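You operate a simulated robot arm through the tools that you are given. There is no shell and no other tool.

You run a simulated robot arm. Do the job below in one go: nothing can be reset, and whatever is moved stays where it is left.

Task
Spin the bolt from the red box in the bend tester.
Fine: blue knob to its green end and back to the start; bolt back in the box, lid shut.

It is judged by the outcome, as a careful person would: the job done as asked, and still so three seconds after it is handed in. It fails if anything else is knocked over, pushed out of place, dropped, spilled or broken. A push-on lid holds only when it is set on centred and level and pressed home; a screw cap is set on level and turned clockwise until tight.

Robot
A 6-joint arm with a two-finger parallel gripper, fixed in place. Base frame: the origin is at the foot of the arm, x ahead of it, y to its left, z up; the work surface is at about z = 0. Lengths are in mm, angles in degrees, forces in N, time in s.
With the tool pointing down near the work surface it reaches from about 240 to 580 mm from the base axis. Its first joint turns from -166.0 to 166.0 degrees. Payload 1.5 kg.
The tool frame sits at the grasp point between the pads (the TCP): z along the fingers, y along the line on which they close. The tips reach 30 mm beyond it. Largest opening 80 mm; finger width 17, thickness 12; the body of the gripper, 40 by 82 mm, starts 80 mm behind the TCP.
Orientation is that of the tool frame in the base frame, as a unit quaternion [w, x, y, z]. With the fingers straight down and closing along the base's y, the tool's x points along the base's -x, its y along +y and its z along -z.

Tools
- The arm moves only by the tool jog_arm. Its arguments are lists of equal length, an entry for each row: "turn": the turn, a rotation vector about the base's x, y, z in degrees, a list of three; "translation": the shift along the base's x, y, z in mm, a list of three; "gripper": the gripper command, from -1 (shut) to 1 (fully open), values between in proportion. In form: {"turn": [[wx, wy, wz], ...], "translation": [[dx, dy, dz], ...], "gripper": [gripper, ...]}. A call has 1 to 20 rows; each row shifts and turns the commanded pose from where the row before left it. Rows are played at 5 a second. More than 50 mm and 8.6 degrees between two rows, or a gripper value outside its range, and nothing of the call is played. Where a pose cannot be reached the arm comes as near as it can. A force on the tool above 50 N (or 10 N above the force at the start of the call, whichever is more), or a blocked arm, ends the call early, and 0.2 s more pass. The fingers move at their own pace (about 72 mm/s each) and stop on an object; they squeeze with about 25 N. The grip force told is the motor's: it shows also when the fingers shut on nothing. Time passes only in rows, and 0.2 s behind the last, so rows that do not move let the fingers close. The reply holds the time, the measured pose of the TCP, the force on the tool along the base axes, the opening and the grip force, in the units named above and with some noise, with the torque about the TCP (base axes, N m) and any sound that the robot's microphone picked up, and new pictures: "pictures" is both (left out), scene, wrist or none.
- Cameras (640 x 400 px; columns grow to the right, rows downward): "scene" is fixed at [47.3, 501.2, 772.7]; the picture's right is [-0.91, -0.41, 0.00], its down [-0.26, 0.59, -0.76] and it looks along [0.31, -0.69, -0.65] (base axes); focal length 328 px, centre (320, 200). "wrist" rides on the gripper at [72, -7, -122] in the tool frame; the picture's right is [0.09, 1.00, 0.00], its down [-0.84, 0.08, -0.54] and it looks along [-0.54, 0.05, 0.84] (tool axes); focal length 238 px, centre (320, 200). There is no depth. A picture from a camera that has moved, and an enlarged one, comes with that camera's place and axes in the base frame and with its lens.
- close_up(camera, box): a new picture of the part [left, top, right, bottom] of that camera's present view, enlarged. No time passes.
- job_done(): hands the job in; it is judged then, once.

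Places have to be worked out from the pictures, the camera data and where the tool is seen. Open the gripper and draw the arm clear of the work before you hand the job in, unless the task says otherwise.

The tools are called after "Request:" as a command line: name --argument value ..., lists and objects as JSON in quotes. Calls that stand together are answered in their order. jog_arm: Moves the arm, as the interface text tells. Its arguments: {"type":"object","properties":{"turn":{"type":"array","items":{"type":"array","items":{"type":"number"}}},"translation":{"type":"array","items":{"type":"array","items":{"type":"number"}}},"gripper":{"type":"array","items":{"type":"number"}},"pictures":{"type":"string","enum":["both","scene","wrist","none"]}},"required":["turn","translation","gripper"]} The other tools are called the same way: close_up (camera, box) takes an enlarged picture of a part of a camera's view; job_done () hands the job in.

At the start:

```text
clock: 0.0
position: [200.7, -291.7, 339.4]
ee_rot: [0.0, -0.001, 1.0, 0.0]
wrist_force: [0.9, -0.6, 0.0]
moment: [0.01, -0.01, 0.01]
grip_width: 79.8
finger_force: 0.0
```

scene: 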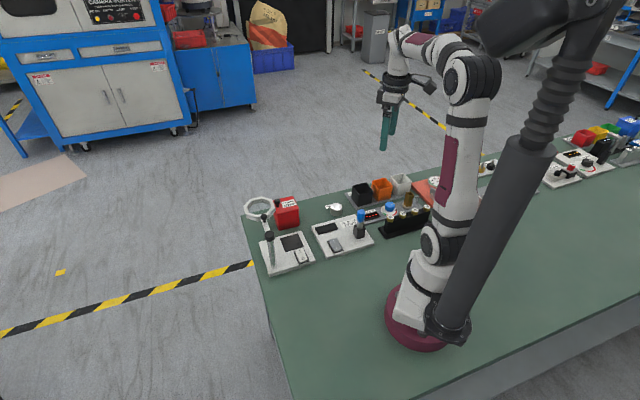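
wrist: 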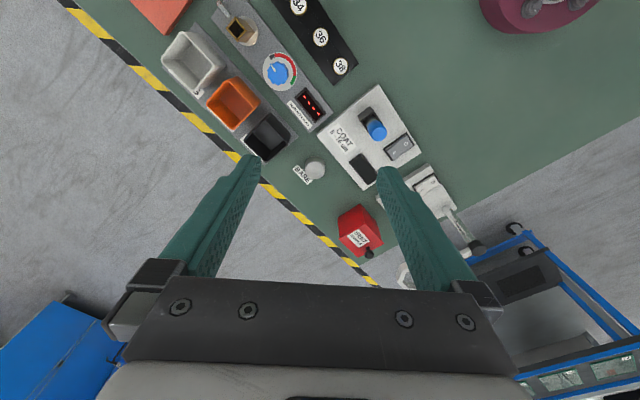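

I start by looking closely at both camera views to identify the red box, the testers and the blue knob.

Request:
close_up --camera "scene" --box '[230, 160, 390, 280]'

Request:
close_up --camera "scene" --box '[340, 140, 500, 260]'

Request:
close_up --camera "scene" --box '[480, 100, 640, 200]'

Request:
close_up --camera "wrist" --box '[160, 0, 360, 130]'

Request:
close_up --camera "wrist" --box '[290, 80, 490, 270]'

```text
3.33 times, centred on (310, 220) of scene
camera zoom: at [47.3, 501.2, 772.7], right [-0.91, -0.41, 0.0], down [-0.26, 0.59, -0.76], along [0.31, -0.69, -0.65], focal length 1092 px, centre (353, 133)
```

zoom: 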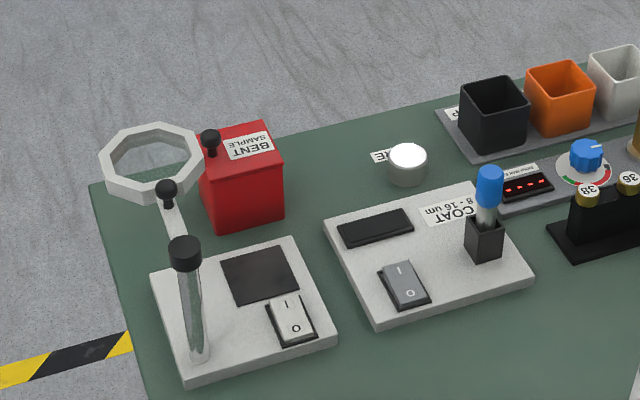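

```text
3.33 times, centred on (420, 200) of scene
camera zoom: at [47.3, 501.2, 772.7], right [-0.91, -0.41, 0.0], down [-0.26, 0.59, -0.76], along [0.31, -0.69, -0.65], focal length 1092 px, centre (-13, 200)
```

zoom: 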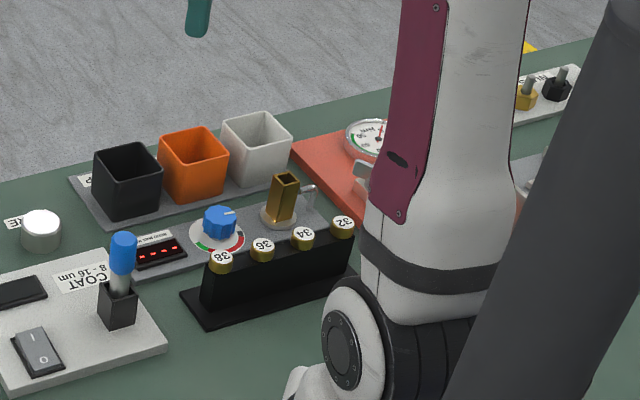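

```text
4.00 times, centred on (560, 150) of scene
camera zoom: at [47.3, 501.2, 772.7], right [-0.91, -0.41, 0.0], down [-0.26, 0.59, -0.76], along [0.31, -0.69, -0.65], focal length 1310 px, centre (-640, 400)
```

zoom: 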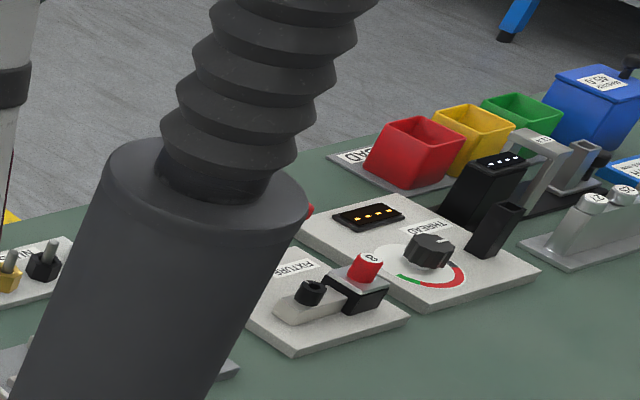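

```text
3.08 times, centred on (260, 65) of wrist
camera zoom: at [129.0, -298.4, 462.2], right [-0.09, 1.0, 0.0], down [0.84, 0.08, 0.54], along [0.54, 0.05, -0.84], focal length 733 px, centre (505, 615)
```

zoom: 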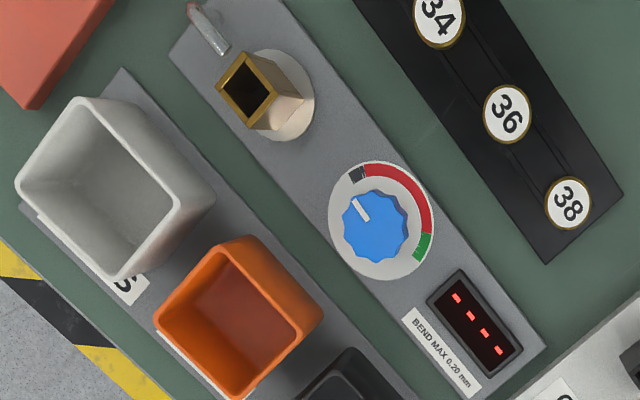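

```text
2.11 times, centred on (390, 175) of wrist
camera zoom: at [129.0, -298.4, 462.2], right [-0.09, 1.0, 0.0], down [0.84, 0.08, 0.54], along [0.54, 0.05, -0.84], focal length 502 px, centre (173, 253)
```

zoom: 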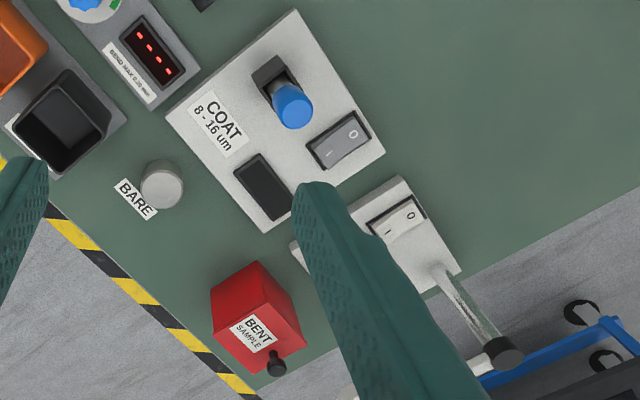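

The red "BENT SAMPLE" box with a black-knobbed lid is at roughly (460,-185). The bend tester, with the brass socket and blue knob, is near (120..170,-370..-420). I'll move so the wrist camera sees the box from close up.

Request:
jog_arm --turn '[[0, 0, 0], [0, 0, 0], [0, 0, 0], [0, 0, 0]]' --translation '[[20, 25, -10], [20, 25, -10], [20, 25, -10], [10, 20, -10]]' --gripper '[1, 1, 1, 1]'

```text
clock: 1.0
position: [272.2, -196.8, 299.5]
ee_rot: [0.0, 0.0, 1.0, 0.0]
wrist_force: [0.2, 0.1, 0.0]
moment: [-0.02, 0.0, 0.01]
grip_width: 80.2
finger_force: 0.1
camera wrist: at [199.7, -202.8, 421.7], right [-0.09, 1.0, 0.0], down [0.84, 0.08, 0.54], along [0.54, 0.05, -0.84], focal length 238 px, centre (320, 200)
```

scene: 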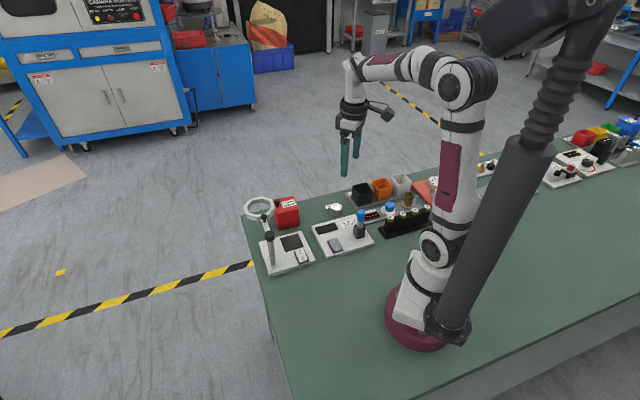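
wrist: 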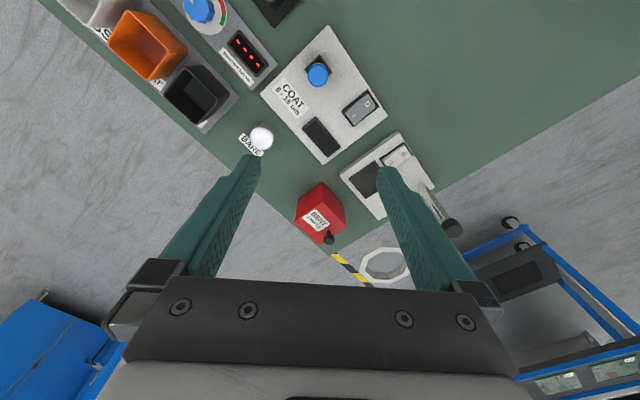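

Request:
close_up --camera "wrist" --box '[260, 160, 400, 260]'

Request:
close_up --camera "scene" --box '[240, 180, 320, 240]'

```text
4.00 times, centred on (330, 210) of wrist
camera zoom: at [199.7, -202.8, 421.7], right [-0.09, 1.0, 0.0], down [0.84, 0.08, 0.54], along [0.54, 0.05, -0.84], focal length 953 px, centre (280, 160)
```

zoom: 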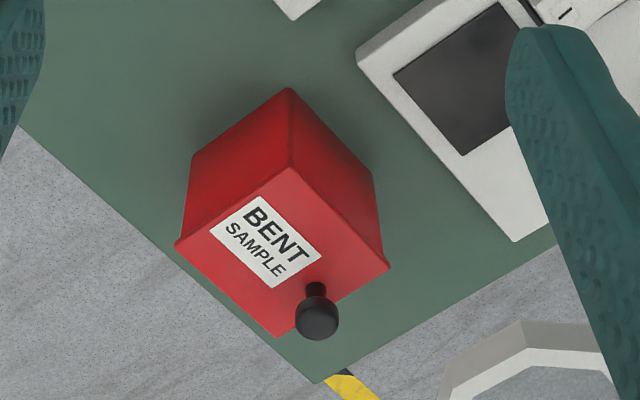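

```text
6.67 times, centred on (280, 210) of scene
camera zoom: at [47.3, 501.2, 772.7], right [-0.91, -0.41, 0.0], down [-0.26, 0.59, -0.76], along [0.31, -0.69, -0.65], focal length 2184 px, centre (587, 133)
```

zoom: 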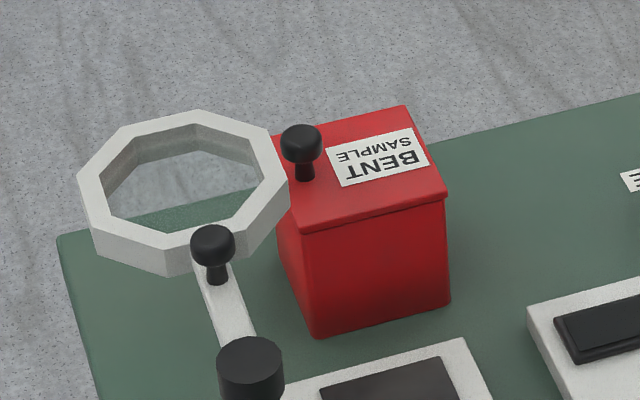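

The lid is a square of about 70 mm, turned 45° and centred near (475,-176), top at z≈75. Its knob is off toward +x+y at about (493,-158), so the hinge should be on the -x-y side. I'll turn the gripper 45° and hover above the knob.

Request:
jog_arm --turn '[[0, 0, 7.5], [0, 0, 7.5], [0, 0, 7.5], [0, 0, 7.5], [0, 0, 7.5], [0, 0, 7.5], [0, 0, 0]]' --translation '[[36, 6, -14], [36, 6, -14], [36, 6, -14], [36, 6, -14], [36, 6, -14], [36, 6, -14], [0, 0, 0]]' --gripper '[1, 1, 1, 1, 1, 1, 1]'

```text
clock: 2.6
position: [485.9, -161.5, 216.6]
ee_rot: [-0.001, -0.384, 0.923, 0.0]
wrist_force: [0.9, -0.1, -0.2]
moment: [-0.01, 0.01, -0.01]
grip_width: 80.1
finger_force: 0.0
camera wrist: at [441.0, -215.9, 338.4], right [-0.77, 0.64, 0.0], down [0.54, 0.65, 0.54], along [0.35, 0.42, -0.84], focal length 238 px, centre (320, 200)
```

scene: 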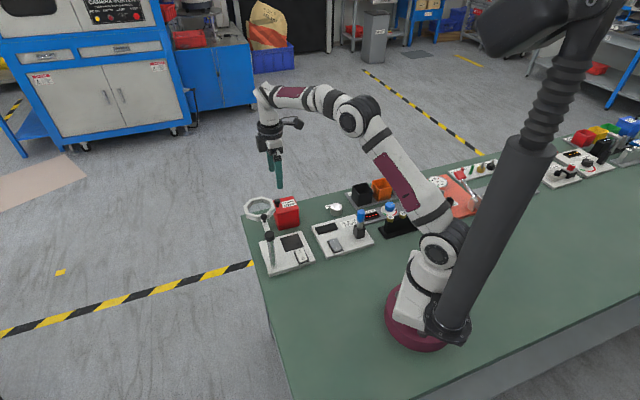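
wrist: 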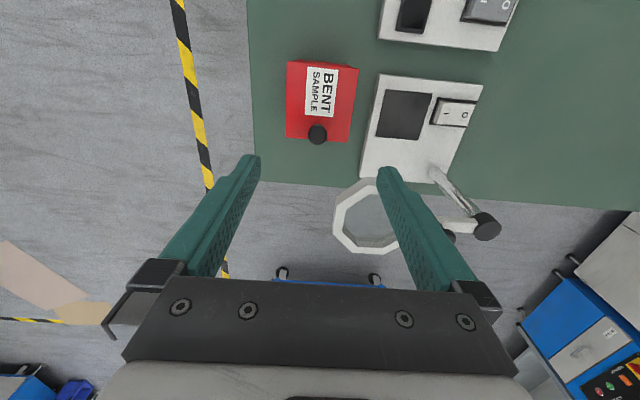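

The knob sits at about (492,-159.5) with its ball centre near z 95. I'll part-close the fingers, come down over it to z≈110, and check before gripping.

Request:
jog_arm --turn '[[0, 0, 0], [0, 0, 0], [0, 0, 0], [0, 0, 0], [0, 0, 0]]' --translation '[[5.5, 1, -15], [0, 0, -30], [0, 0, -30], [0, 0, -30], [0, 0, 0]]' --gripper '[0.25, 0.25, 0.25, 0.25, 0.25]'

```text
clock: 3.8
position: [492.7, -161.8, 110.2]
ee_rot: [-0.001, -0.383, 0.924, 0.0]
wrist_force: [-0.8, -0.8, 0.4]
moment: [0.02, -0.02, 0.03]
grip_width: 50.0
finger_force: 0.1
camera wrist: at [446.3, -216.4, 232.8], right [-0.77, 0.64, 0.0], down [0.54, 0.65, 0.54], along [0.35, 0.42, -0.84], focal length 238 px, centre (320, 200)
```

scene: 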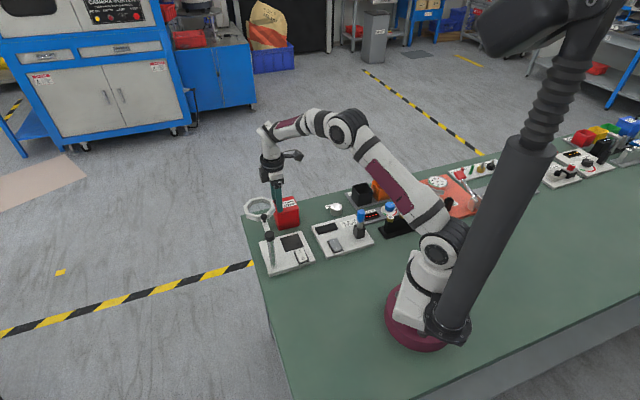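
wrist: 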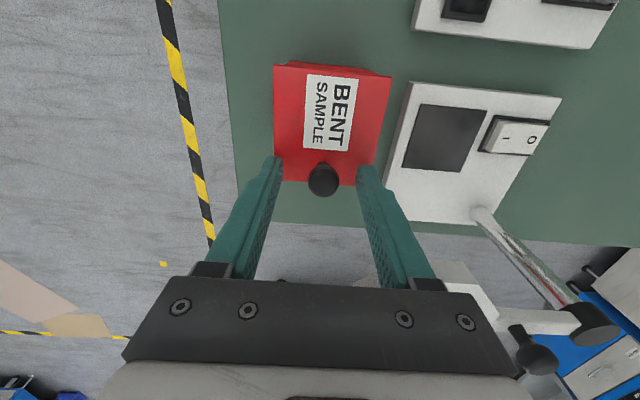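

The knob is centred between the fingertips. Closing on it.

Request:
jog_arm --turn '[[0, 0, 0], [0, 0, 0], [0, 0, 0], [0, 0, 0]]' --translation '[[0, 0, 0], [0, 0, 0], [0, 0, 0], [0, 0, 0]]' --gripper '[-1, -1, -1, -1]' --pictures "wrist"

```text
clock: 4.8
position: [491.9, -161.8, 109.5]
ee_rot: [-0.001, -0.382, 0.924, 0.003]
wrist_force: [-32.4, 32.8, 15.5]
moment: [0.7, 0.02, 0.05]
grip_width: 19.8
finger_force: 33.5
camera wrist: at [445.7, -215.1, 232.8], right [-0.77, 0.64, 0.01], down [0.54, 0.64, 0.54], along [0.34, 0.42, -0.84], focal length 238 px, centre (320, 200)
```

wrist: 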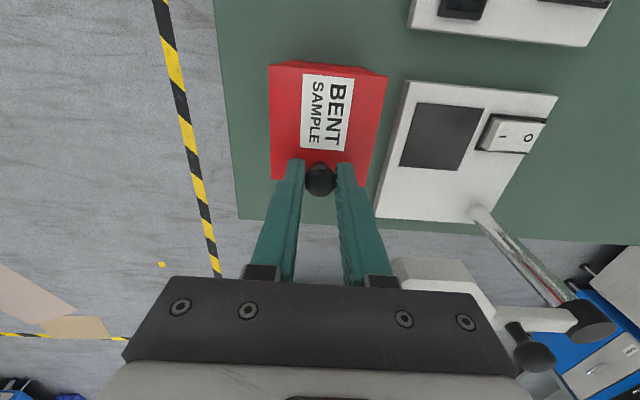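

Gripped (19.8 mm), but the side force shows I'm about a millimetre or two off along the closing line. I'll nudge towards (-x,+y) to relax it.

Request:
jog_arm --turn '[[0, 0, 0], [0, 0, 0]]' --translation '[[-1, 1, 0], [0, 0, 0]]' --gripper '[-1, -1]' --pictures "none"

```text
clock: 5.4
position: [491.4, -160.1, 110.4]
ee_rot: [0.0, -0.381, 0.924, 0.001]
wrist_force: [-21.7, 21.6, 4.5]
moment: [0.38, 0.14, -0.14]
grip_width: 19.7
finger_force: 33.4
```

Request:
jog_arm --turn '[[0, 0, 0], [0, 0, 0]]' --translation '[[-1.5, 1.5, 0], [0, 0, 0]]' --gripper '[-1, -1]' --pictures "none"

```text
clock: 6.0
position: [491.1, -159.3, 110.7]
ee_rot: [0.0, -0.384, 0.923, -0.002]
wrist_force: [14.6, -3.7, -20.1]
moment: [-0.12, -0.1, -0.02]
grip_width: 19.7
finger_force: 33.6
```

The force is relaxed. Now I'll try the hinge by moving the knob up along a small arc toward the hinge side, watching the forces.

Request:
jog_arm --turn '[[0, 0, 0], [0, 0, 0], [0, 0, 0]]' --translation '[[-1.5, -1.5, 5], [-2, -2, 5], [0, 0, 0]]' --gripper '[-1, -1, -1]'

Request:
close_up --camera "scene" --box '[240, 160, 340, 240]'

```text
clock: 6.5
position: [489.1, -160.3, 114.5]
ee_rot: [0.0, -0.383, 0.924, -0.003]
wrist_force: [10.5, -0.7, -8.4]
moment: [0.0, 0.05, -0.07]
grip_width: 19.8
finger_force: 33.6
stopped in row 2: the force on the tool passed its limit at 74 N (the readings are from after the stop); the commanded pose is now the measured one
camera wrist: at [443.1, -215.7, 237.1], right [-0.77, 0.64, -0.01], down [0.53, 0.65, 0.54], along [0.35, 0.41, -0.84], focal length 238 px, centre (320, 200)
```

scene: 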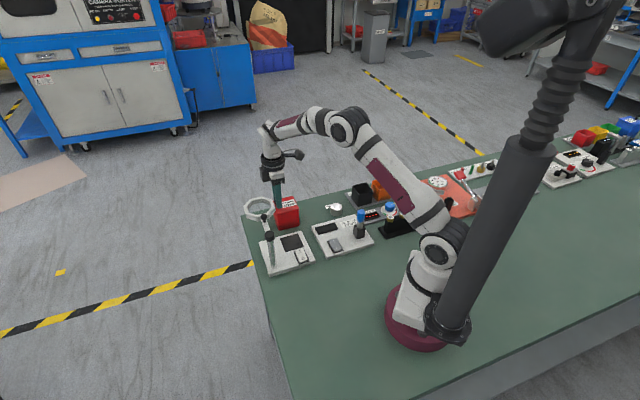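
wrist: 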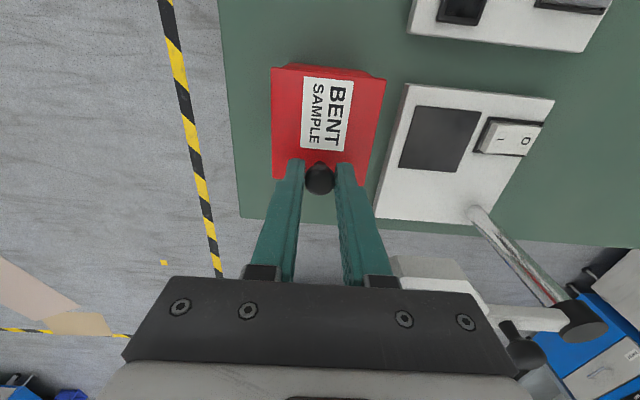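

```text
5.00 times, centred on (290, 200) of scene
camera zoom: at [47.3, 501.2, 772.7], right [-0.91, -0.41, 0.0], down [-0.26, 0.59, -0.76], along [0.31, -0.69, -0.65], focal length 1638 px, centre (470, 200)
```

zoom: 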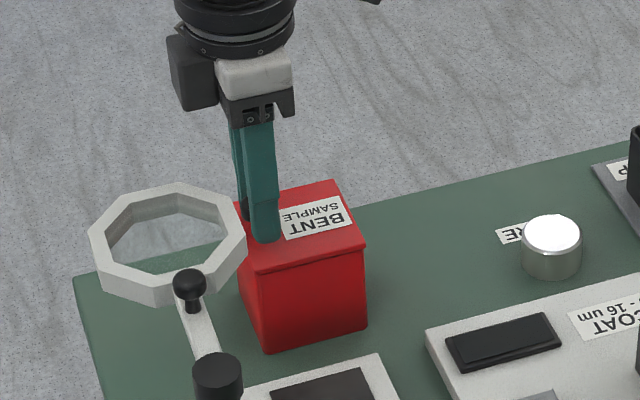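

The pull hit the force limit. I'll check closely whether the lid has moved.

Request:
close_up --camera "scene" --box '[265, 185, 315, 235]'

Request:
close_up --camera "wrist" --box '[250, 50, 410, 210]'

```text
8.00 times, centred on (290, 210) of scene
camera zoom: at [47.3, 501.2, 772.7], right [-0.91, -0.41, 0.0], down [-0.26, 0.59, -0.76], along [0.31, -0.69, -0.65], focal length 2620 px, centre (560, 120)
```

zoom: 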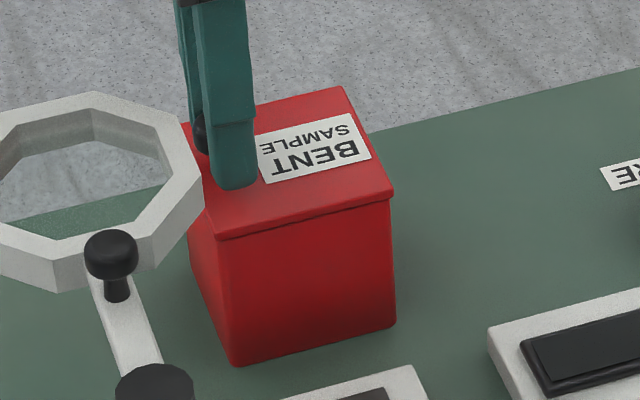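

```text
2.50 times, centred on (330, 130) of wrist
camera zoom: at [443.1, -215.7, 237.1], right [-0.77, 0.64, -0.01], down [0.53, 0.65, 0.54], along [0.35, 0.41, -0.84], focal length 596 px, centre (295, 375)
```

zoom: 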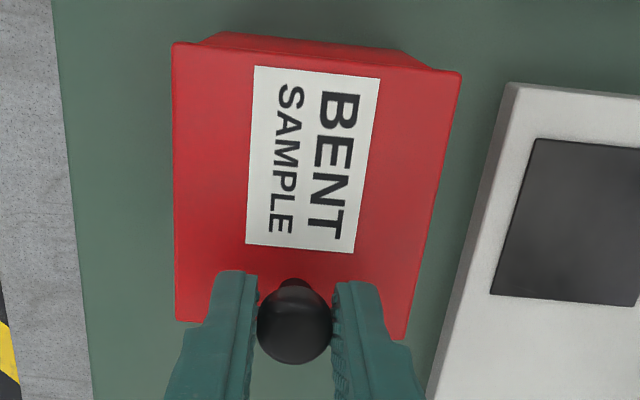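

The lid has barely moved, and the knob slipped a few millimetres in the fingers. I'll re-grip slightly lower, then pull slowly, straight up first, to tell a latch or damping from a block.

Request:
jog_arm --turn '[[0, 0, 0], [0, 0, 0], [0, 0, 0], [0, 0, 0], [0, 0, 0], [0, 0, 0]]' --translation '[[0, 0, 0], [1, 0, -3], [0, 0, -3], [0, 0, 0], [0, 0, 0], [0, 0, 0]]' --gripper '[-0.2, -0.2, -0.2, -1, -1, -1]' --pictures "wrist"

```text
clock: 7.8
position: [490.6, -161.0, 108.6]
ee_rot: [0.0, -0.383, 0.924, -0.001]
wrist_force: [-10.1, 8.6, 9.7]
moment: [0.13, 0.18, -0.03]
grip_width: 19.6
finger_force: 33.3
camera wrist: at [443.9, -215.3, 231.4], right [-0.77, 0.64, 0.0], down [0.53, 0.65, 0.54], along [0.35, 0.42, -0.84], focal length 238 px, centre (320, 200)
```

wrist: 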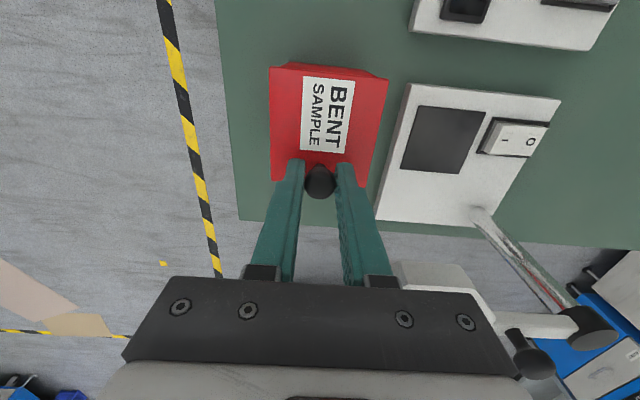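

Gripped again. Now a slow pull of 1 mm per row, with a small shift to relax the side force.

Request:
jog_arm --turn '[[0, 0, 0], [0, 0, 0], [0, 0, 0], [0, 0, 0], [0, 0, 0]]' --translation '[[-0.5, 0.5, 1], [0, 0, 1], [-0.2, -0.2, 1], [-0.3, -0.3, 1], [0, 0, 0]]' --gripper '[-1, -1, -1, -1, -1]' --pictures "wrist"

```text
clock: 9.1
position: [488.7, -161.1, 112.4]
ee_rot: [0.0, -0.384, 0.923, -0.003]
wrist_force: [17.5, -6.9, -34.9]
moment: [-0.04, -0.08, -0.01]
grip_width: 19.5
finger_force: 33.3
camera wrist: at [443.0, -216.1, 235.0], right [-0.77, 0.64, 0.0], down [0.53, 0.65, 0.54], along [0.35, 0.41, -0.84], focal length 238 px, centre (320, 200)
```

wrist: 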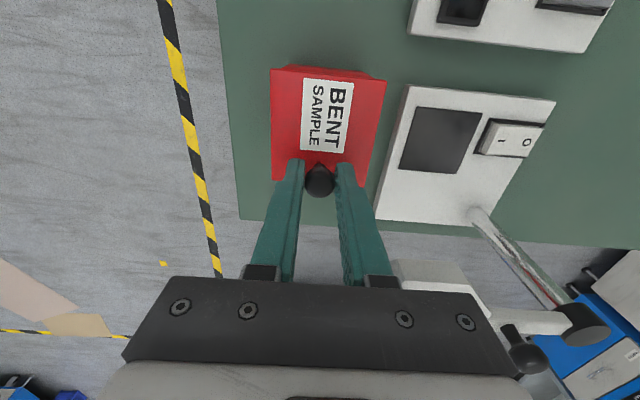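

Pull is at 35 N with no slip seen yet, so it behaves like a latch. I'll keep pulling a little further.

Request:
jog_arm --turn '[[0, 0, 0], [0, 0, 0], [0, 0, 0]]' --translation '[[0, 0, 1], [0, 0, 1], [0, 0, 0]]' --gripper '[-1, -1, -1]' --pictures "wrist"

Request:
close_up --camera "scene" --box '[265, 185, 315, 235]'

```text
clock: 9.8
position: [488.4, -161.1, 113.7]
ee_rot: [0.0, -0.384, 0.923, -0.002]
wrist_force: [11.2, -12.1, -35.5]
moment: [-0.22, -0.01, -0.01]
grip_width: 19.5
finger_force: 34.1
camera wrist: at [442.8, -216.2, 237.0], right [-0.77, 0.64, 0.0], down [0.53, 0.65, 0.54], along [0.35, 0.41, -0.84], focal length 238 px, centre (320, 200)
```

wrist: 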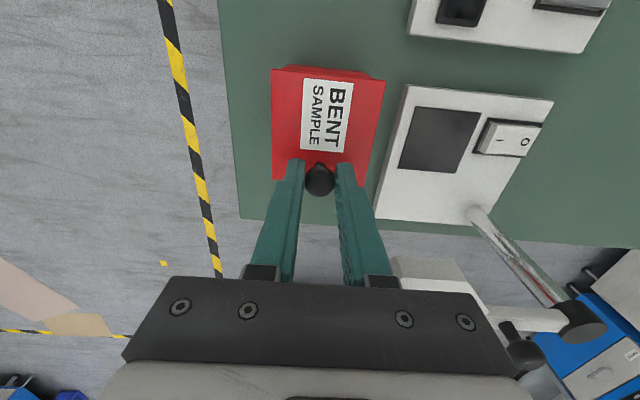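

```text
8.00 times, centred on (290, 210) of scene
camera zoom: at [47.3, 501.2, 772.7], right [-0.91, -0.41, 0.0], down [-0.26, 0.59, -0.76], along [0.31, -0.69, -0.65], focal length 2620 px, centre (560, 120)
```

zoom: 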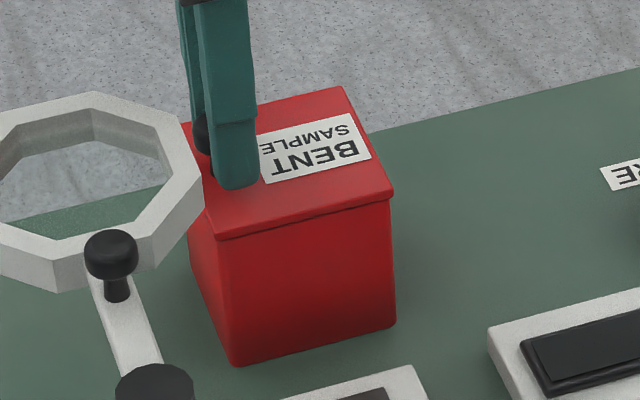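

The pull plateaus at about 35 N, so the pads are slipping on the knob. Before forcing anything, I'll inspect the lid edges for a hinge, a latch or a slide.

Request:
close_up --camera "wrist" --box '[262, 55, 342, 105]'

Request:
close_up --camera "wrist" --box '[320, 55, 400, 105]'

Request:
close_up --camera "wrist" --box '[262, 145, 392, 225]'

Request:
close_up --camera "scene" --box '[600, 110, 640, 140]'

```text
8.00 times, centred on (302, 80) of wrist
camera zoom: at [442.8, -216.2, 237.0], right [-0.77, 0.64, 0.0], down [0.53, 0.65, 0.54], along [0.35, 0.41, -0.84], focal length 1907 px, centre (464, 1160)
```

zoom: 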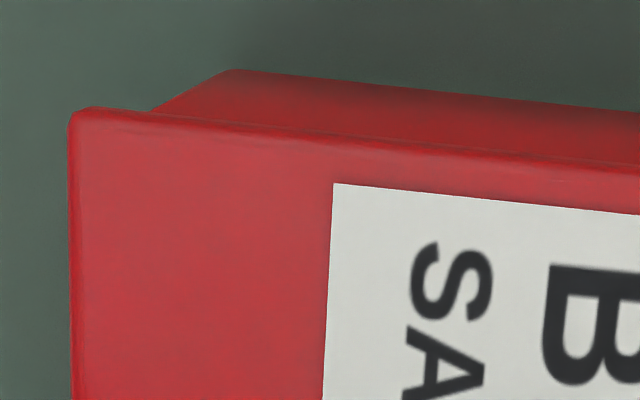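

```text
8.00 times, centred on (360, 80) of wrist
camera zoom: at [442.8, -216.2, 237.0], right [-0.77, 0.64, 0.0], down [0.53, 0.65, 0.54], along [0.35, 0.41, -0.84], focal length 1907 px, centre (0, 1160)
```

zoom: 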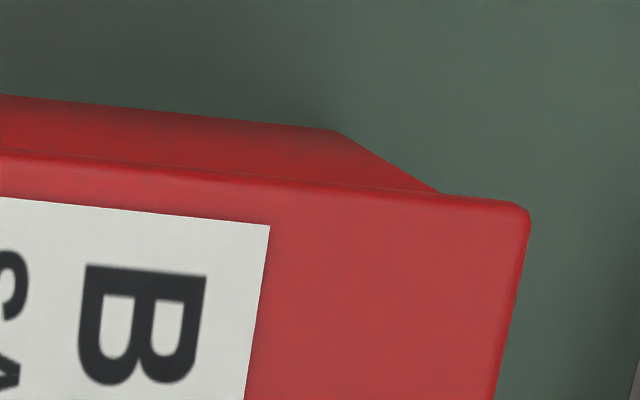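

```text
4.92 times, centred on (327, 185) of wrist
camera zoom: at [442.8, -216.2, 237.0], right [-0.77, 0.64, 0.0], down [0.53, 0.65, 0.54], along [0.35, 0.41, -0.84], focal length 1173 px, centre (286, 274)
```

zoom: 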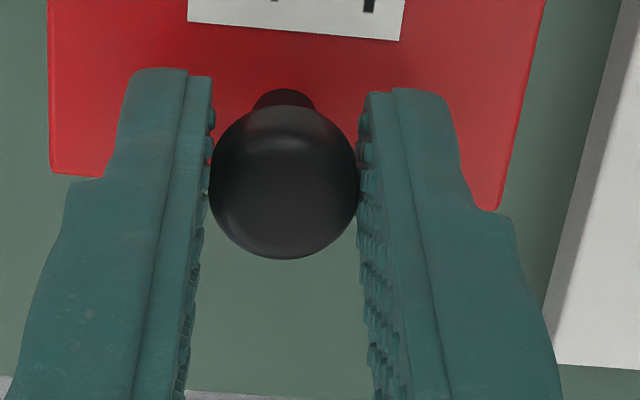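

```text
13.33 times, centred on (620, 125) of scene
camera zoom: at [47.3, 501.2, 772.7], right [-0.91, -0.41, 0.0], down [-0.26, 0.59, -0.76], along [0.31, -0.69, -0.65], focal length 4367 px, centre (-3680, 1200)
```

zoom: 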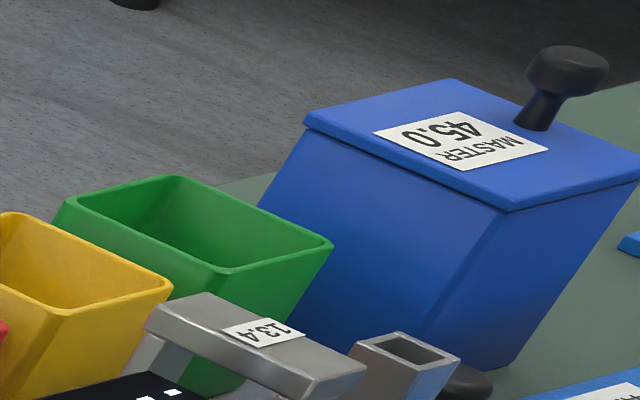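

No hinge or latch is visible. I'll hold still for two seconds: if the hinge is only damped the force will decay, and if the lid is held it will stay.

Request:
jog_arm --turn '[[0, 0, 0], [0, 0, 0], [0, 0, 0], [0, 0, 0], [0, 0, 0], [0, 0, 0], [0, 0, 0], [0, 0, 0], [0, 0, 0], [0, 0, 0]]' --translation '[[0, 0, 0], [0, 0, 0], [0, 0, 0], [0, 0, 0], [0, 0, 0], [0, 0, 0], [0, 0, 0], [0, 0, 0], [0, 0, 0], [0, 0, 0]]' --gripper '[-1, -1, -1, -1, -1, -1, -1, -1, -1, -1]' --pictures "wrist"

Request:
close_up --camera "wrist" --box '[262, 145, 392, 225]'

```text
clock: 12.1
position: [489.6, -162.1, 115.1]
ee_rot: [0.001, -0.385, 0.923, -0.003]
wrist_force: [13.1, -13.1, -32.0]
moment: [-0.19, -0.05, -0.05]
grip_width: 19.6
finger_force: 33.8
camera wrist: at [443.0, -216.0, 237.2], right [-0.77, 0.64, 0.0], down [0.53, 0.65, 0.54], along [0.35, 0.41, -0.84], focal length 238 px, centre (320, 200)
```

wrist: 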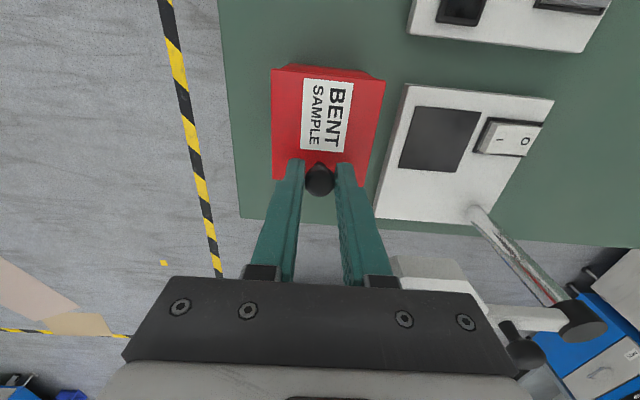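

```text
4.92 times, centred on (327, 185) of wrist
camera zoom: at [443.0, -216.0, 237.2], right [-0.77, 0.64, 0.0], down [0.53, 0.65, 0.54], along [0.35, 0.41, -0.84], focal length 1173 px, centre (286, 274)
```

zoom: 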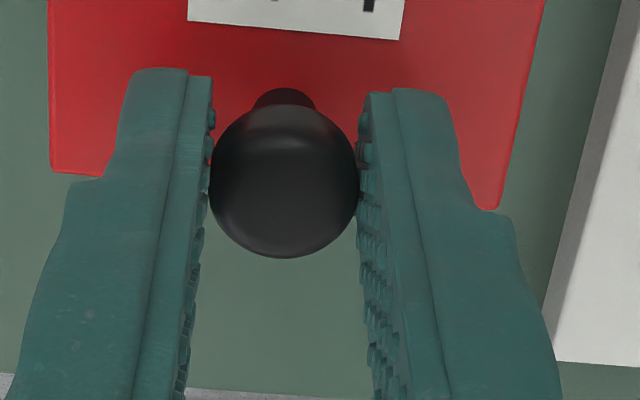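

The force holds steady, so something retains the lid vertically. I'll unload, then gently probe sideways along the lid's axis, in case the lid slides.

Request:
jog_arm --turn '[[0, 0, 0], [0, 0, 0], [0, 0, 0], [0, 0, 0], [0, 0, 0]]' --translation '[[-0.5, 0.5, -2], [-0.5, 0.5, -1.5], [1, 1, 0], [1, 1, 0], [0, 0, 0]]' --gripper '[-1, -1, -1, -1, -1]' --pictures "wrist"

```text
clock: 13.2
position: [491.1, -157.9, 114.7]
ee_rot: [0.002, -0.384, 0.923, -0.006]
wrist_force: [17.4, -16.3, 36.7]
moment: [-0.14, -0.32, -0.06]
grip_width: 19.9
finger_force: 33.4
camera wrist: at [444.5, -213.2, 236.1], right [-0.77, 0.64, -0.01], down [0.53, 0.65, 0.54], along [0.35, 0.41, -0.84], focal length 238 px, centre (320, 200)
```

wrist: 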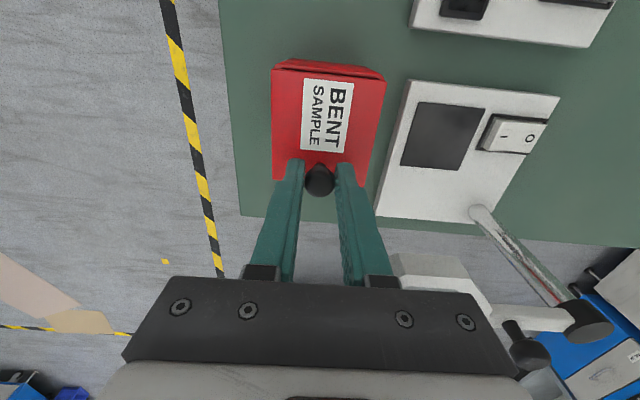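

The force flipped sign and the lid now seems to have shifted, with more of the box visible at the back edge. I'll look closer.

Request:
close_up --camera "wrist" --box '[250, 50, 410, 150]'

Request:
close_up --camera "scene" --box '[265, 185, 315, 235]'

```text
4.00 times, centred on (330, 100) of wrist
camera zoom: at [444.5, -213.2, 236.1], right [-0.77, 0.64, -0.01], down [0.53, 0.65, 0.54], along [0.35, 0.41, -0.84], focal length 953 px, centre (280, 600)
```

zoom: 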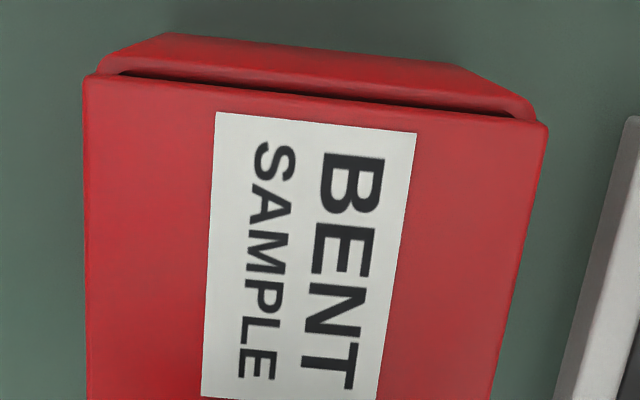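

```text
8.00 times, centred on (290, 210) of scene
camera zoom: at [47.3, 501.2, 772.7], right [-0.91, -0.41, 0.0], down [-0.26, 0.59, -0.76], along [0.31, -0.69, -0.65], focal length 2620 px, centre (560, 120)
```

zoom: 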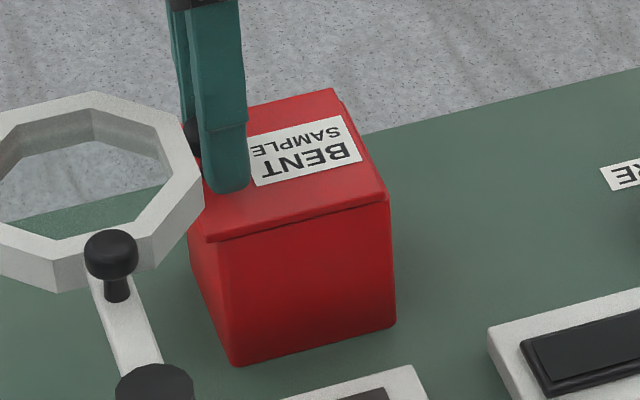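

The lid is a sliding one: it moved easily toward +x+y. I'll unload the vertical and side force, then slide it about 20 mm. The magnifier ring, near (497,-71) at z 125–150, limits how far the fingers can go.

Request:
jog_arm --turn '[[0, 0, 0], [0, 0, 0], [0, 0, 0], [0, 0, 0], [0, 0, 0], [0, 0, 0], [0, 0, 0]]' --translation '[[0.5, -0.5, 1.5], [0.6, -0.6, 1.5], [2, 2, 0], [2, 2, 0], [2, 2, 0], [2, 2, 0], [0, 0, 0]]' --gripper '[-1, -1, -1, -1, -1, -1, -1]'

Request:
close_up --camera "wrist" --box '[250, 40, 410, 200]'

Request:
close_up --camera "scene" --box '[245, 165, 325, 235]'

```text
clock: 14.8
position: [499.2, -152.1, 113.0]
ee_rot: [0.001, -0.384, 0.923, -0.003]
wrist_force: [24.2, -24.8, -13.5]
moment: [-0.48, -0.08, -0.12]
grip_width: 19.5
finger_force: 33.6
camera wrist: at [453.0, -205.8, 236.2], right [-0.77, 0.64, -0.01], down [0.53, 0.65, 0.54], along [0.35, 0.41, -0.84], focal length 238 px, centre (320, 200)
```

scene: 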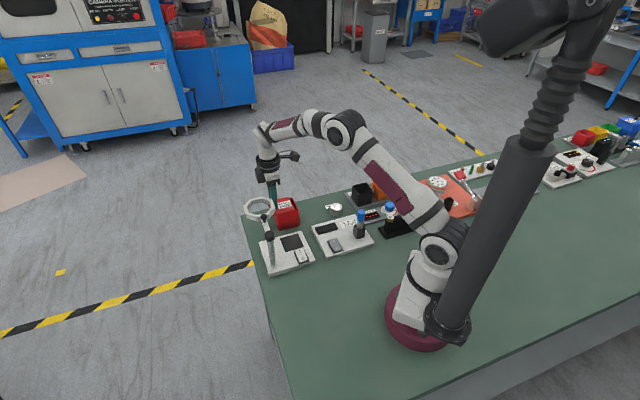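
wrist: 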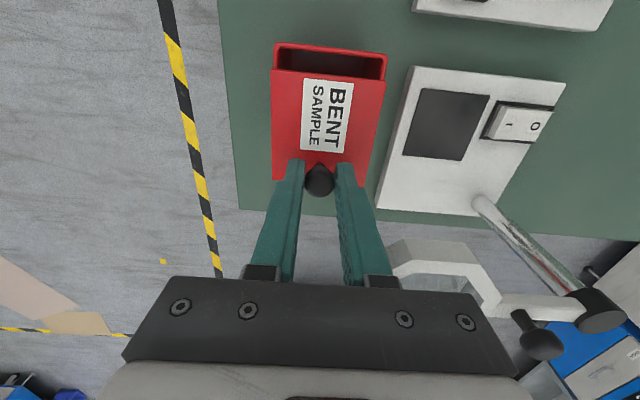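

```text
2.50 times, centred on (330, 120) of wrist
camera zoom: at [453.0, -205.8, 236.2], right [-0.77, 0.64, -0.01], down [0.53, 0.65, 0.54], along [0.35, 0.41, -0.84], focal length 596 px, centre (295, 400)
```

zoom: 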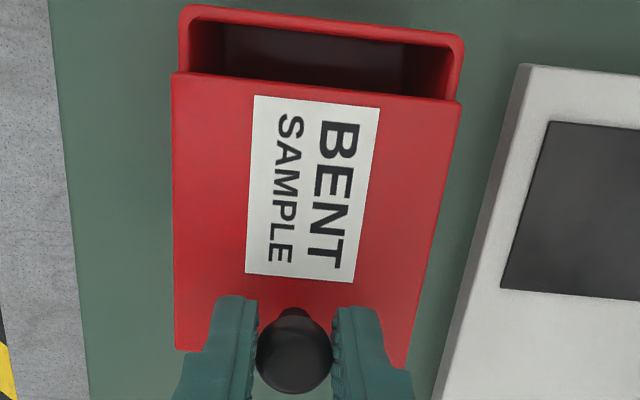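

```text
5.71 times, centred on (285, 200) of scene
camera zoom: at [47.3, 501.2, 772.7], right [-0.91, -0.41, 0.0], down [-0.26, 0.59, -0.76], along [0.31, -0.69, -0.65], focal length 1872 px, centre (520, 200)
```

zoom: 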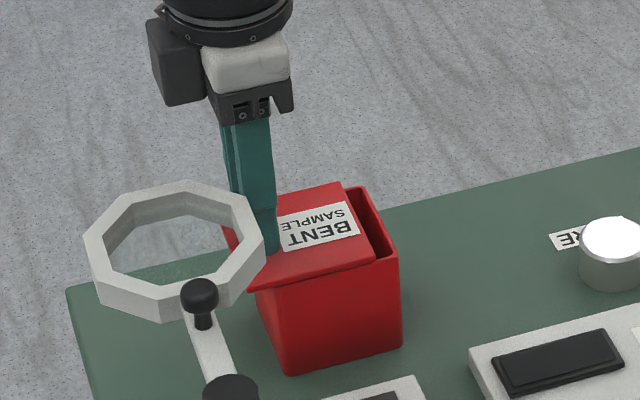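

The lid slides well; it has opened about 12 mm so far. I'll correct the side force and go about 8 mm more, staying clear of the magnifier ring.

Request:
jog_arm --turn '[[0, 0, 0], [0, 0, 0], [0, 0, 0], [0, 0, 0], [0, 0, 0], [0, 0, 0]]' --translation '[[1, -1, 0], [0.7, -0.7, 0], [2, 2, 0], [2, 2, 0], [2, 2, 0], [0, 0, 0]]' --gripper '[-1, -1, -1, -1, -1, -1]'

Request:
close_up --camera "wrist" --box '[250, 20, 410, 120]'

Request:
close_up --camera "scene" --box '[245, 165, 325, 235]'

```text
clock: 16.2
position: [504.9, -144.6, 114.4]
ee_rot: [0.0, -0.384, 0.923, 0.001]
wrist_force: [-28.4, 29.3, 2.5]
moment: [0.78, -0.05, 0.12]
grip_width: 19.8
finger_force: 33.6
camera wrist: at [460.3, -199.9, 236.1], right [-0.77, 0.64, 0.0], down [0.54, 0.65, 0.54], along [0.34, 0.42, -0.84], focal length 238 px, centre (320, 200)
```

scene: 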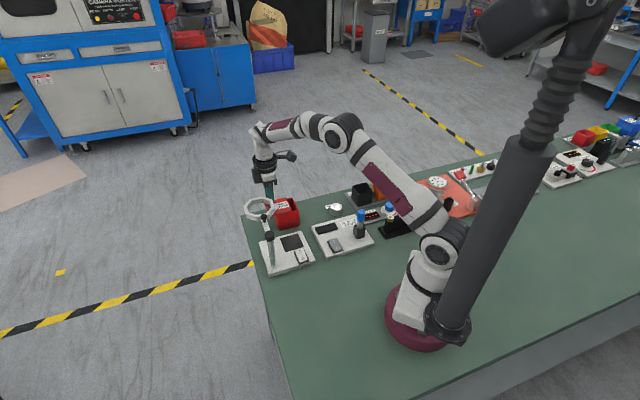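
wrist: 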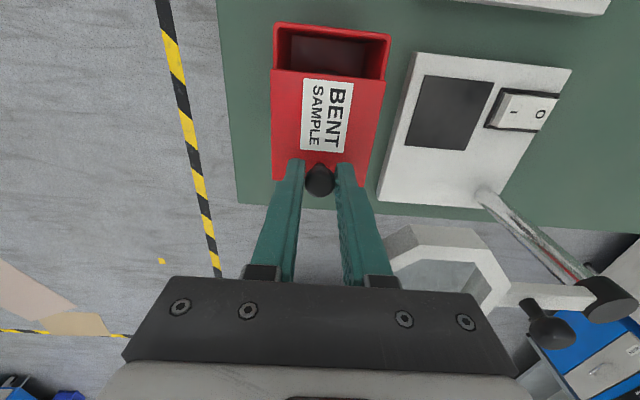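

```text
4.00 times, centred on (330, 70) of wrist
camera zoom: at [460.3, -199.9, 236.1], right [-0.77, 0.64, 0.0], down [0.54, 0.65, 0.54], along [0.34, 0.42, -0.84], focal length 953 px, centre (280, 720)
```

zoom: 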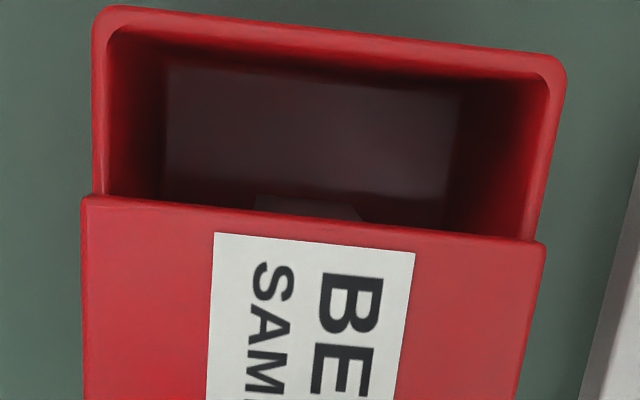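

```text
5.71 times, centred on (285, 200) of scene
camera zoom: at [47.3, 501.2, 772.7], right [-0.91, -0.41, 0.0], down [-0.26, 0.59, -0.76], along [0.31, -0.69, -0.65], focal length 1872 px, centre (520, 200)
```

zoom: 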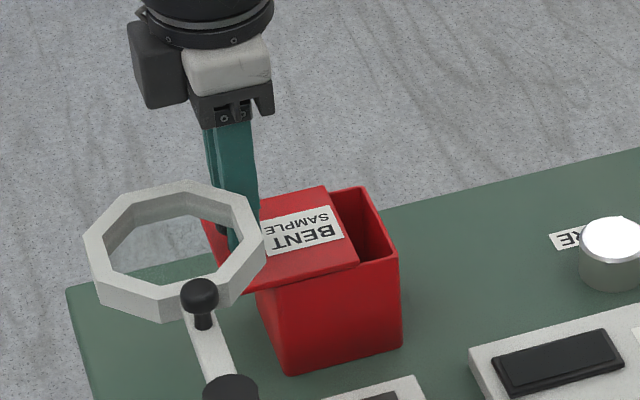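

Something like a holder block shows inside the box. The ring appears to clear the finger by several millimetres; I'll zoom in to gauge it before going further.

Request:
close_up --camera "wrist" --box '[310, 160, 470, 290]'

```text
3.08 times, centred on (390, 225) of wrist
camera zoom: at [460.3, -199.9, 236.1], right [-0.77, 0.64, 0.0], down [0.54, 0.65, 0.54], along [0.34, 0.42, -0.84], focal length 733 px, centre (105, 123)
```

zoom: 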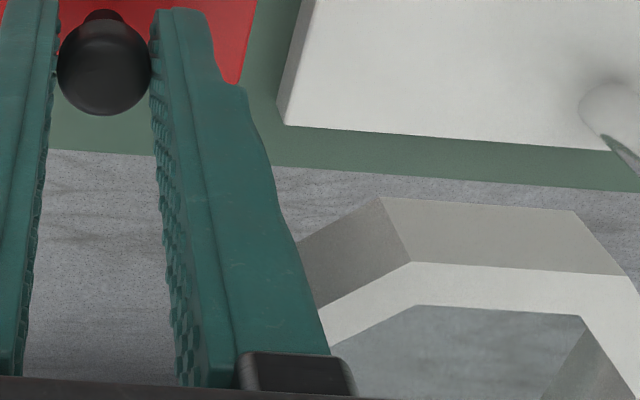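

The ring's nearest edge leaves only a few millimetres beside these fingers further along. I'll release, rise, turn the gripper 90° so the fingers straddle the knob along the slide direction, giving about 17 mm to the ring, and look inside on the way.

Request:
jog_arm --turn '[[0, 0, 0], [0, 0, 0], [0, 0, 0], [0, 0, 0], [0, 0, 0]]' --translation '[[0, 0, 0], [0, 0, 0], [0, 0, 30], [0, 0, 30], [0, 0, 30]]' --gripper '[0.25, 0.25, 0.25, 0.25, 0.25]' --pictures "wrist"

Request:
jog_arm --turn '[[0, 0, -7.5], [0, 0, -7.5], [0, 0, -7.5], [0, 0, -7.5], [0, 0, -7.5], [0, 0, -7.5], [0, 0, -7.5], [0, 0, -7.5], [0, 0, -7.5], [0, 0, -7.5], [0, 0, -7.5], [0, 0, -7.5], [0, 0, 0]]' --translation '[[0, 0, 0], [0, 0, 0], [0, 0, 0], [0, 0, 0], [0, 0, 0], [0, 0, 0], [0, 0, 0], [0, 0, 0], [0, 0, 0], [0, 0, 0], [0, 0, 0], [0, 0, 0], [0, 0, 0]]' --gripper '[0.25, 0.25, 0.25, 0.25, 0.25, 0.25, 0.25, 0.25, 0.25, 0.25, 0.25, 0.25, 0.25]'

```text
clock: 17.4
position: [506.5, -147.4, 204.2]
ee_rot: [0.001, -0.384, 0.923, -0.002]
wrist_force: [0.3, -0.9, 0.8]
moment: [0.01, 0.02, -0.01]
grip_width: 50.0
finger_force: 0.0
camera wrist: at [461.2, -201.7, 327.3], right [-0.77, 0.64, 0.0], down [0.53, 0.65, 0.54], along [0.35, 0.41, -0.84], focal length 238 px, centre (320, 200)
```

wrist: 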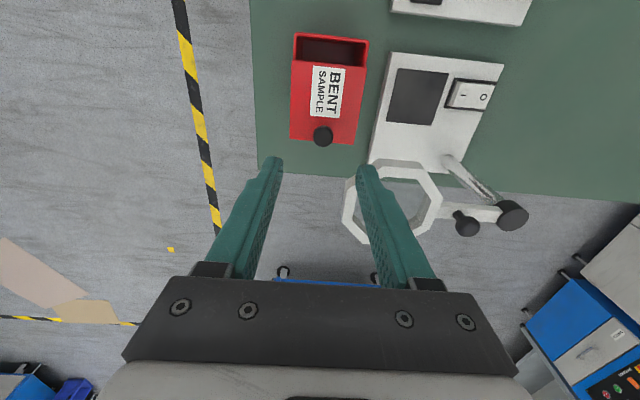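

```text
clock: 20.2
position: [506.8, -145.6, 203.9]
ee_rot: [-0.001, 0.382, 0.924, -0.002]
wrist_force: [0.5, -0.2, 0.4]
moment: [-0.02, 0.0, 0.01]
grip_width: 49.9
finger_force: 0.1
camera wrist: at [452.0, -99.6, 326.9], right [0.64, 0.77, 0.0], down [0.65, -0.53, 0.54], along [0.41, -0.35, -0.84], focal length 238 px, centre (320, 200)
```

scene: 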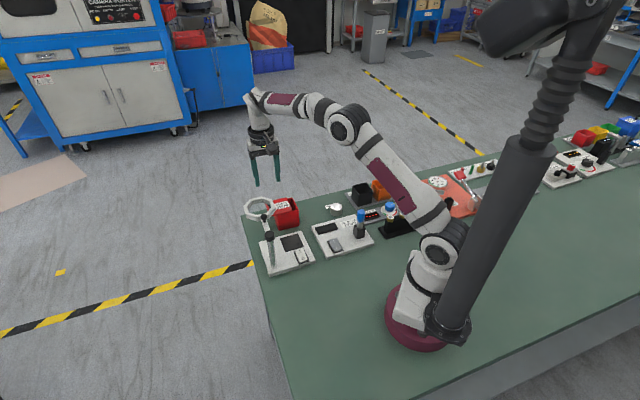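
wrist: 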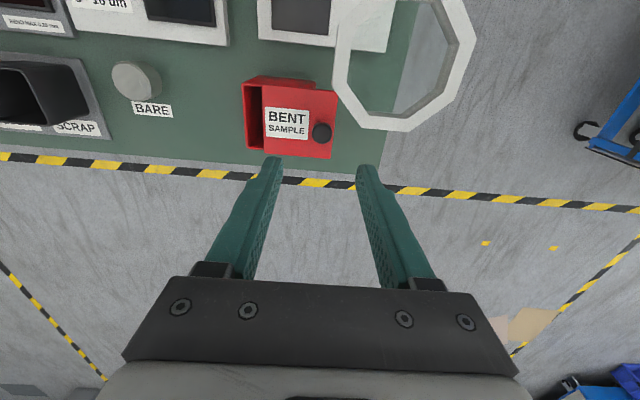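

The knob is at about (505,-145), and the ring edge clears the fingers by about 15 mm in this orientation. Descending over the knob.

Request:
jog_arm --turn '[[0, 0, 0], [0, 0, 0], [0, 0, 0], [0, 0, 0], [0, 0, 0]]' --translation '[[-1.7, 1.1, -20], [0, 0, -25], [0, 0, -25], [0, 0, -22], [0, 0, 0]]' --gripper '[0.25, 0.25, 0.25, 0.25, 0.25]'

Request:
jog_arm --turn '[[0, 0, 0], [0, 0, 0], [0, 0, 0], [0, 0, 0]]' --translation '[[0, 0, 0], [0, 0, 0], [0, 0, 0], [0, 0, 0]]' --gripper '[-1, -1, -1, -1]' --pictures "wrist"

```text
clock: 21.4
position: [504.3, -145.2, 112.1]
ee_rot: [-0.001, 0.381, 0.925, -0.002]
wrist_force: [-0.6, 0.4, -0.1]
moment: [0.01, 0.02, -0.01]
grip_width: 50.2
finger_force: 0.2
camera wrist: at [449.2, -98.2, 234.6], right [0.64, 0.77, 0.0], down [0.65, -0.53, 0.54], along [0.41, -0.35, -0.84], focal length 238 px, centre (320, 200)
```

scene: 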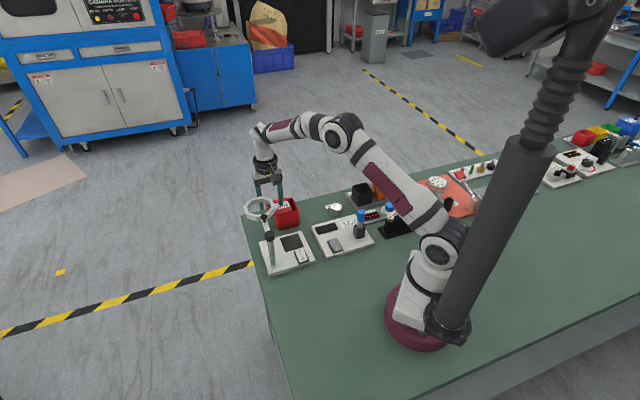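
wrist: 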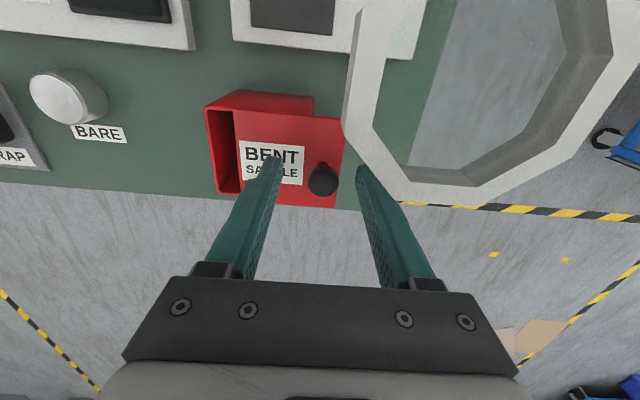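

```text
clock: 22.4
position: [504.2, -145.3, 112.2]
ee_rot: [-0.001, 0.381, 0.925, -0.003]
wrist_force: [-0.1, -0.3, -2.2]
moment: [0.05, -0.07, -0.01]
grip_width: 19.4
finger_force: 32.9
camera wrist: at [449.3, -98.2, 234.7], right [0.64, 0.77, 0.0], down [0.65, -0.53, 0.54], along [0.41, -0.35, -0.84], focal length 238 px, centre (320, 200)
```

wrist: 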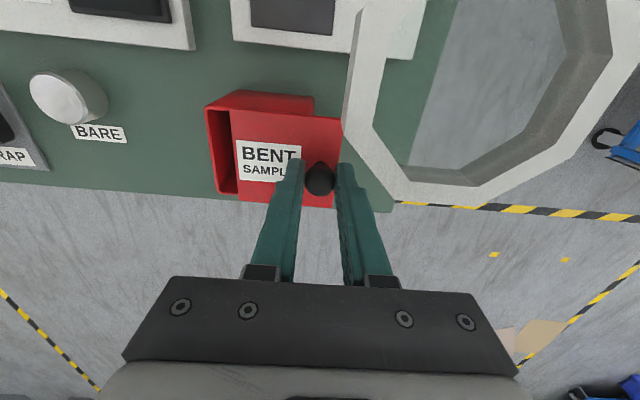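

Gripped with almost no side force. I'll zoom in to check the ring clearance along the path ahead of the right finger.

Request:
close_up --camera "wrist" --box '[330, 120, 530, 260]'

```text
2.86 times, centred on (430, 190) of wrist
camera zoom: at [449.3, -98.2, 234.7], right [0.64, 0.77, 0.0], down [0.65, -0.53, 0.54], along [0.41, -0.35, -0.84], focal length 681 px, centre (6, 229)
```

zoom: 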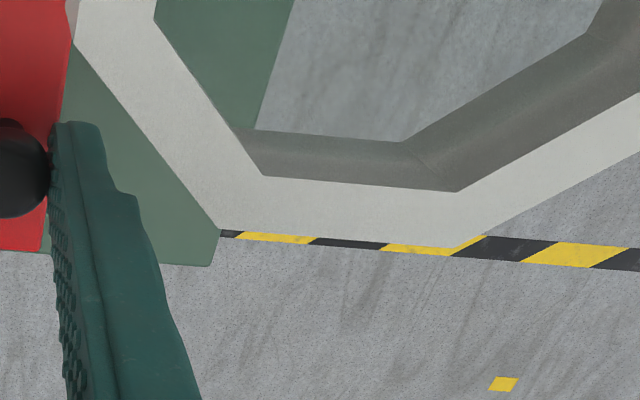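

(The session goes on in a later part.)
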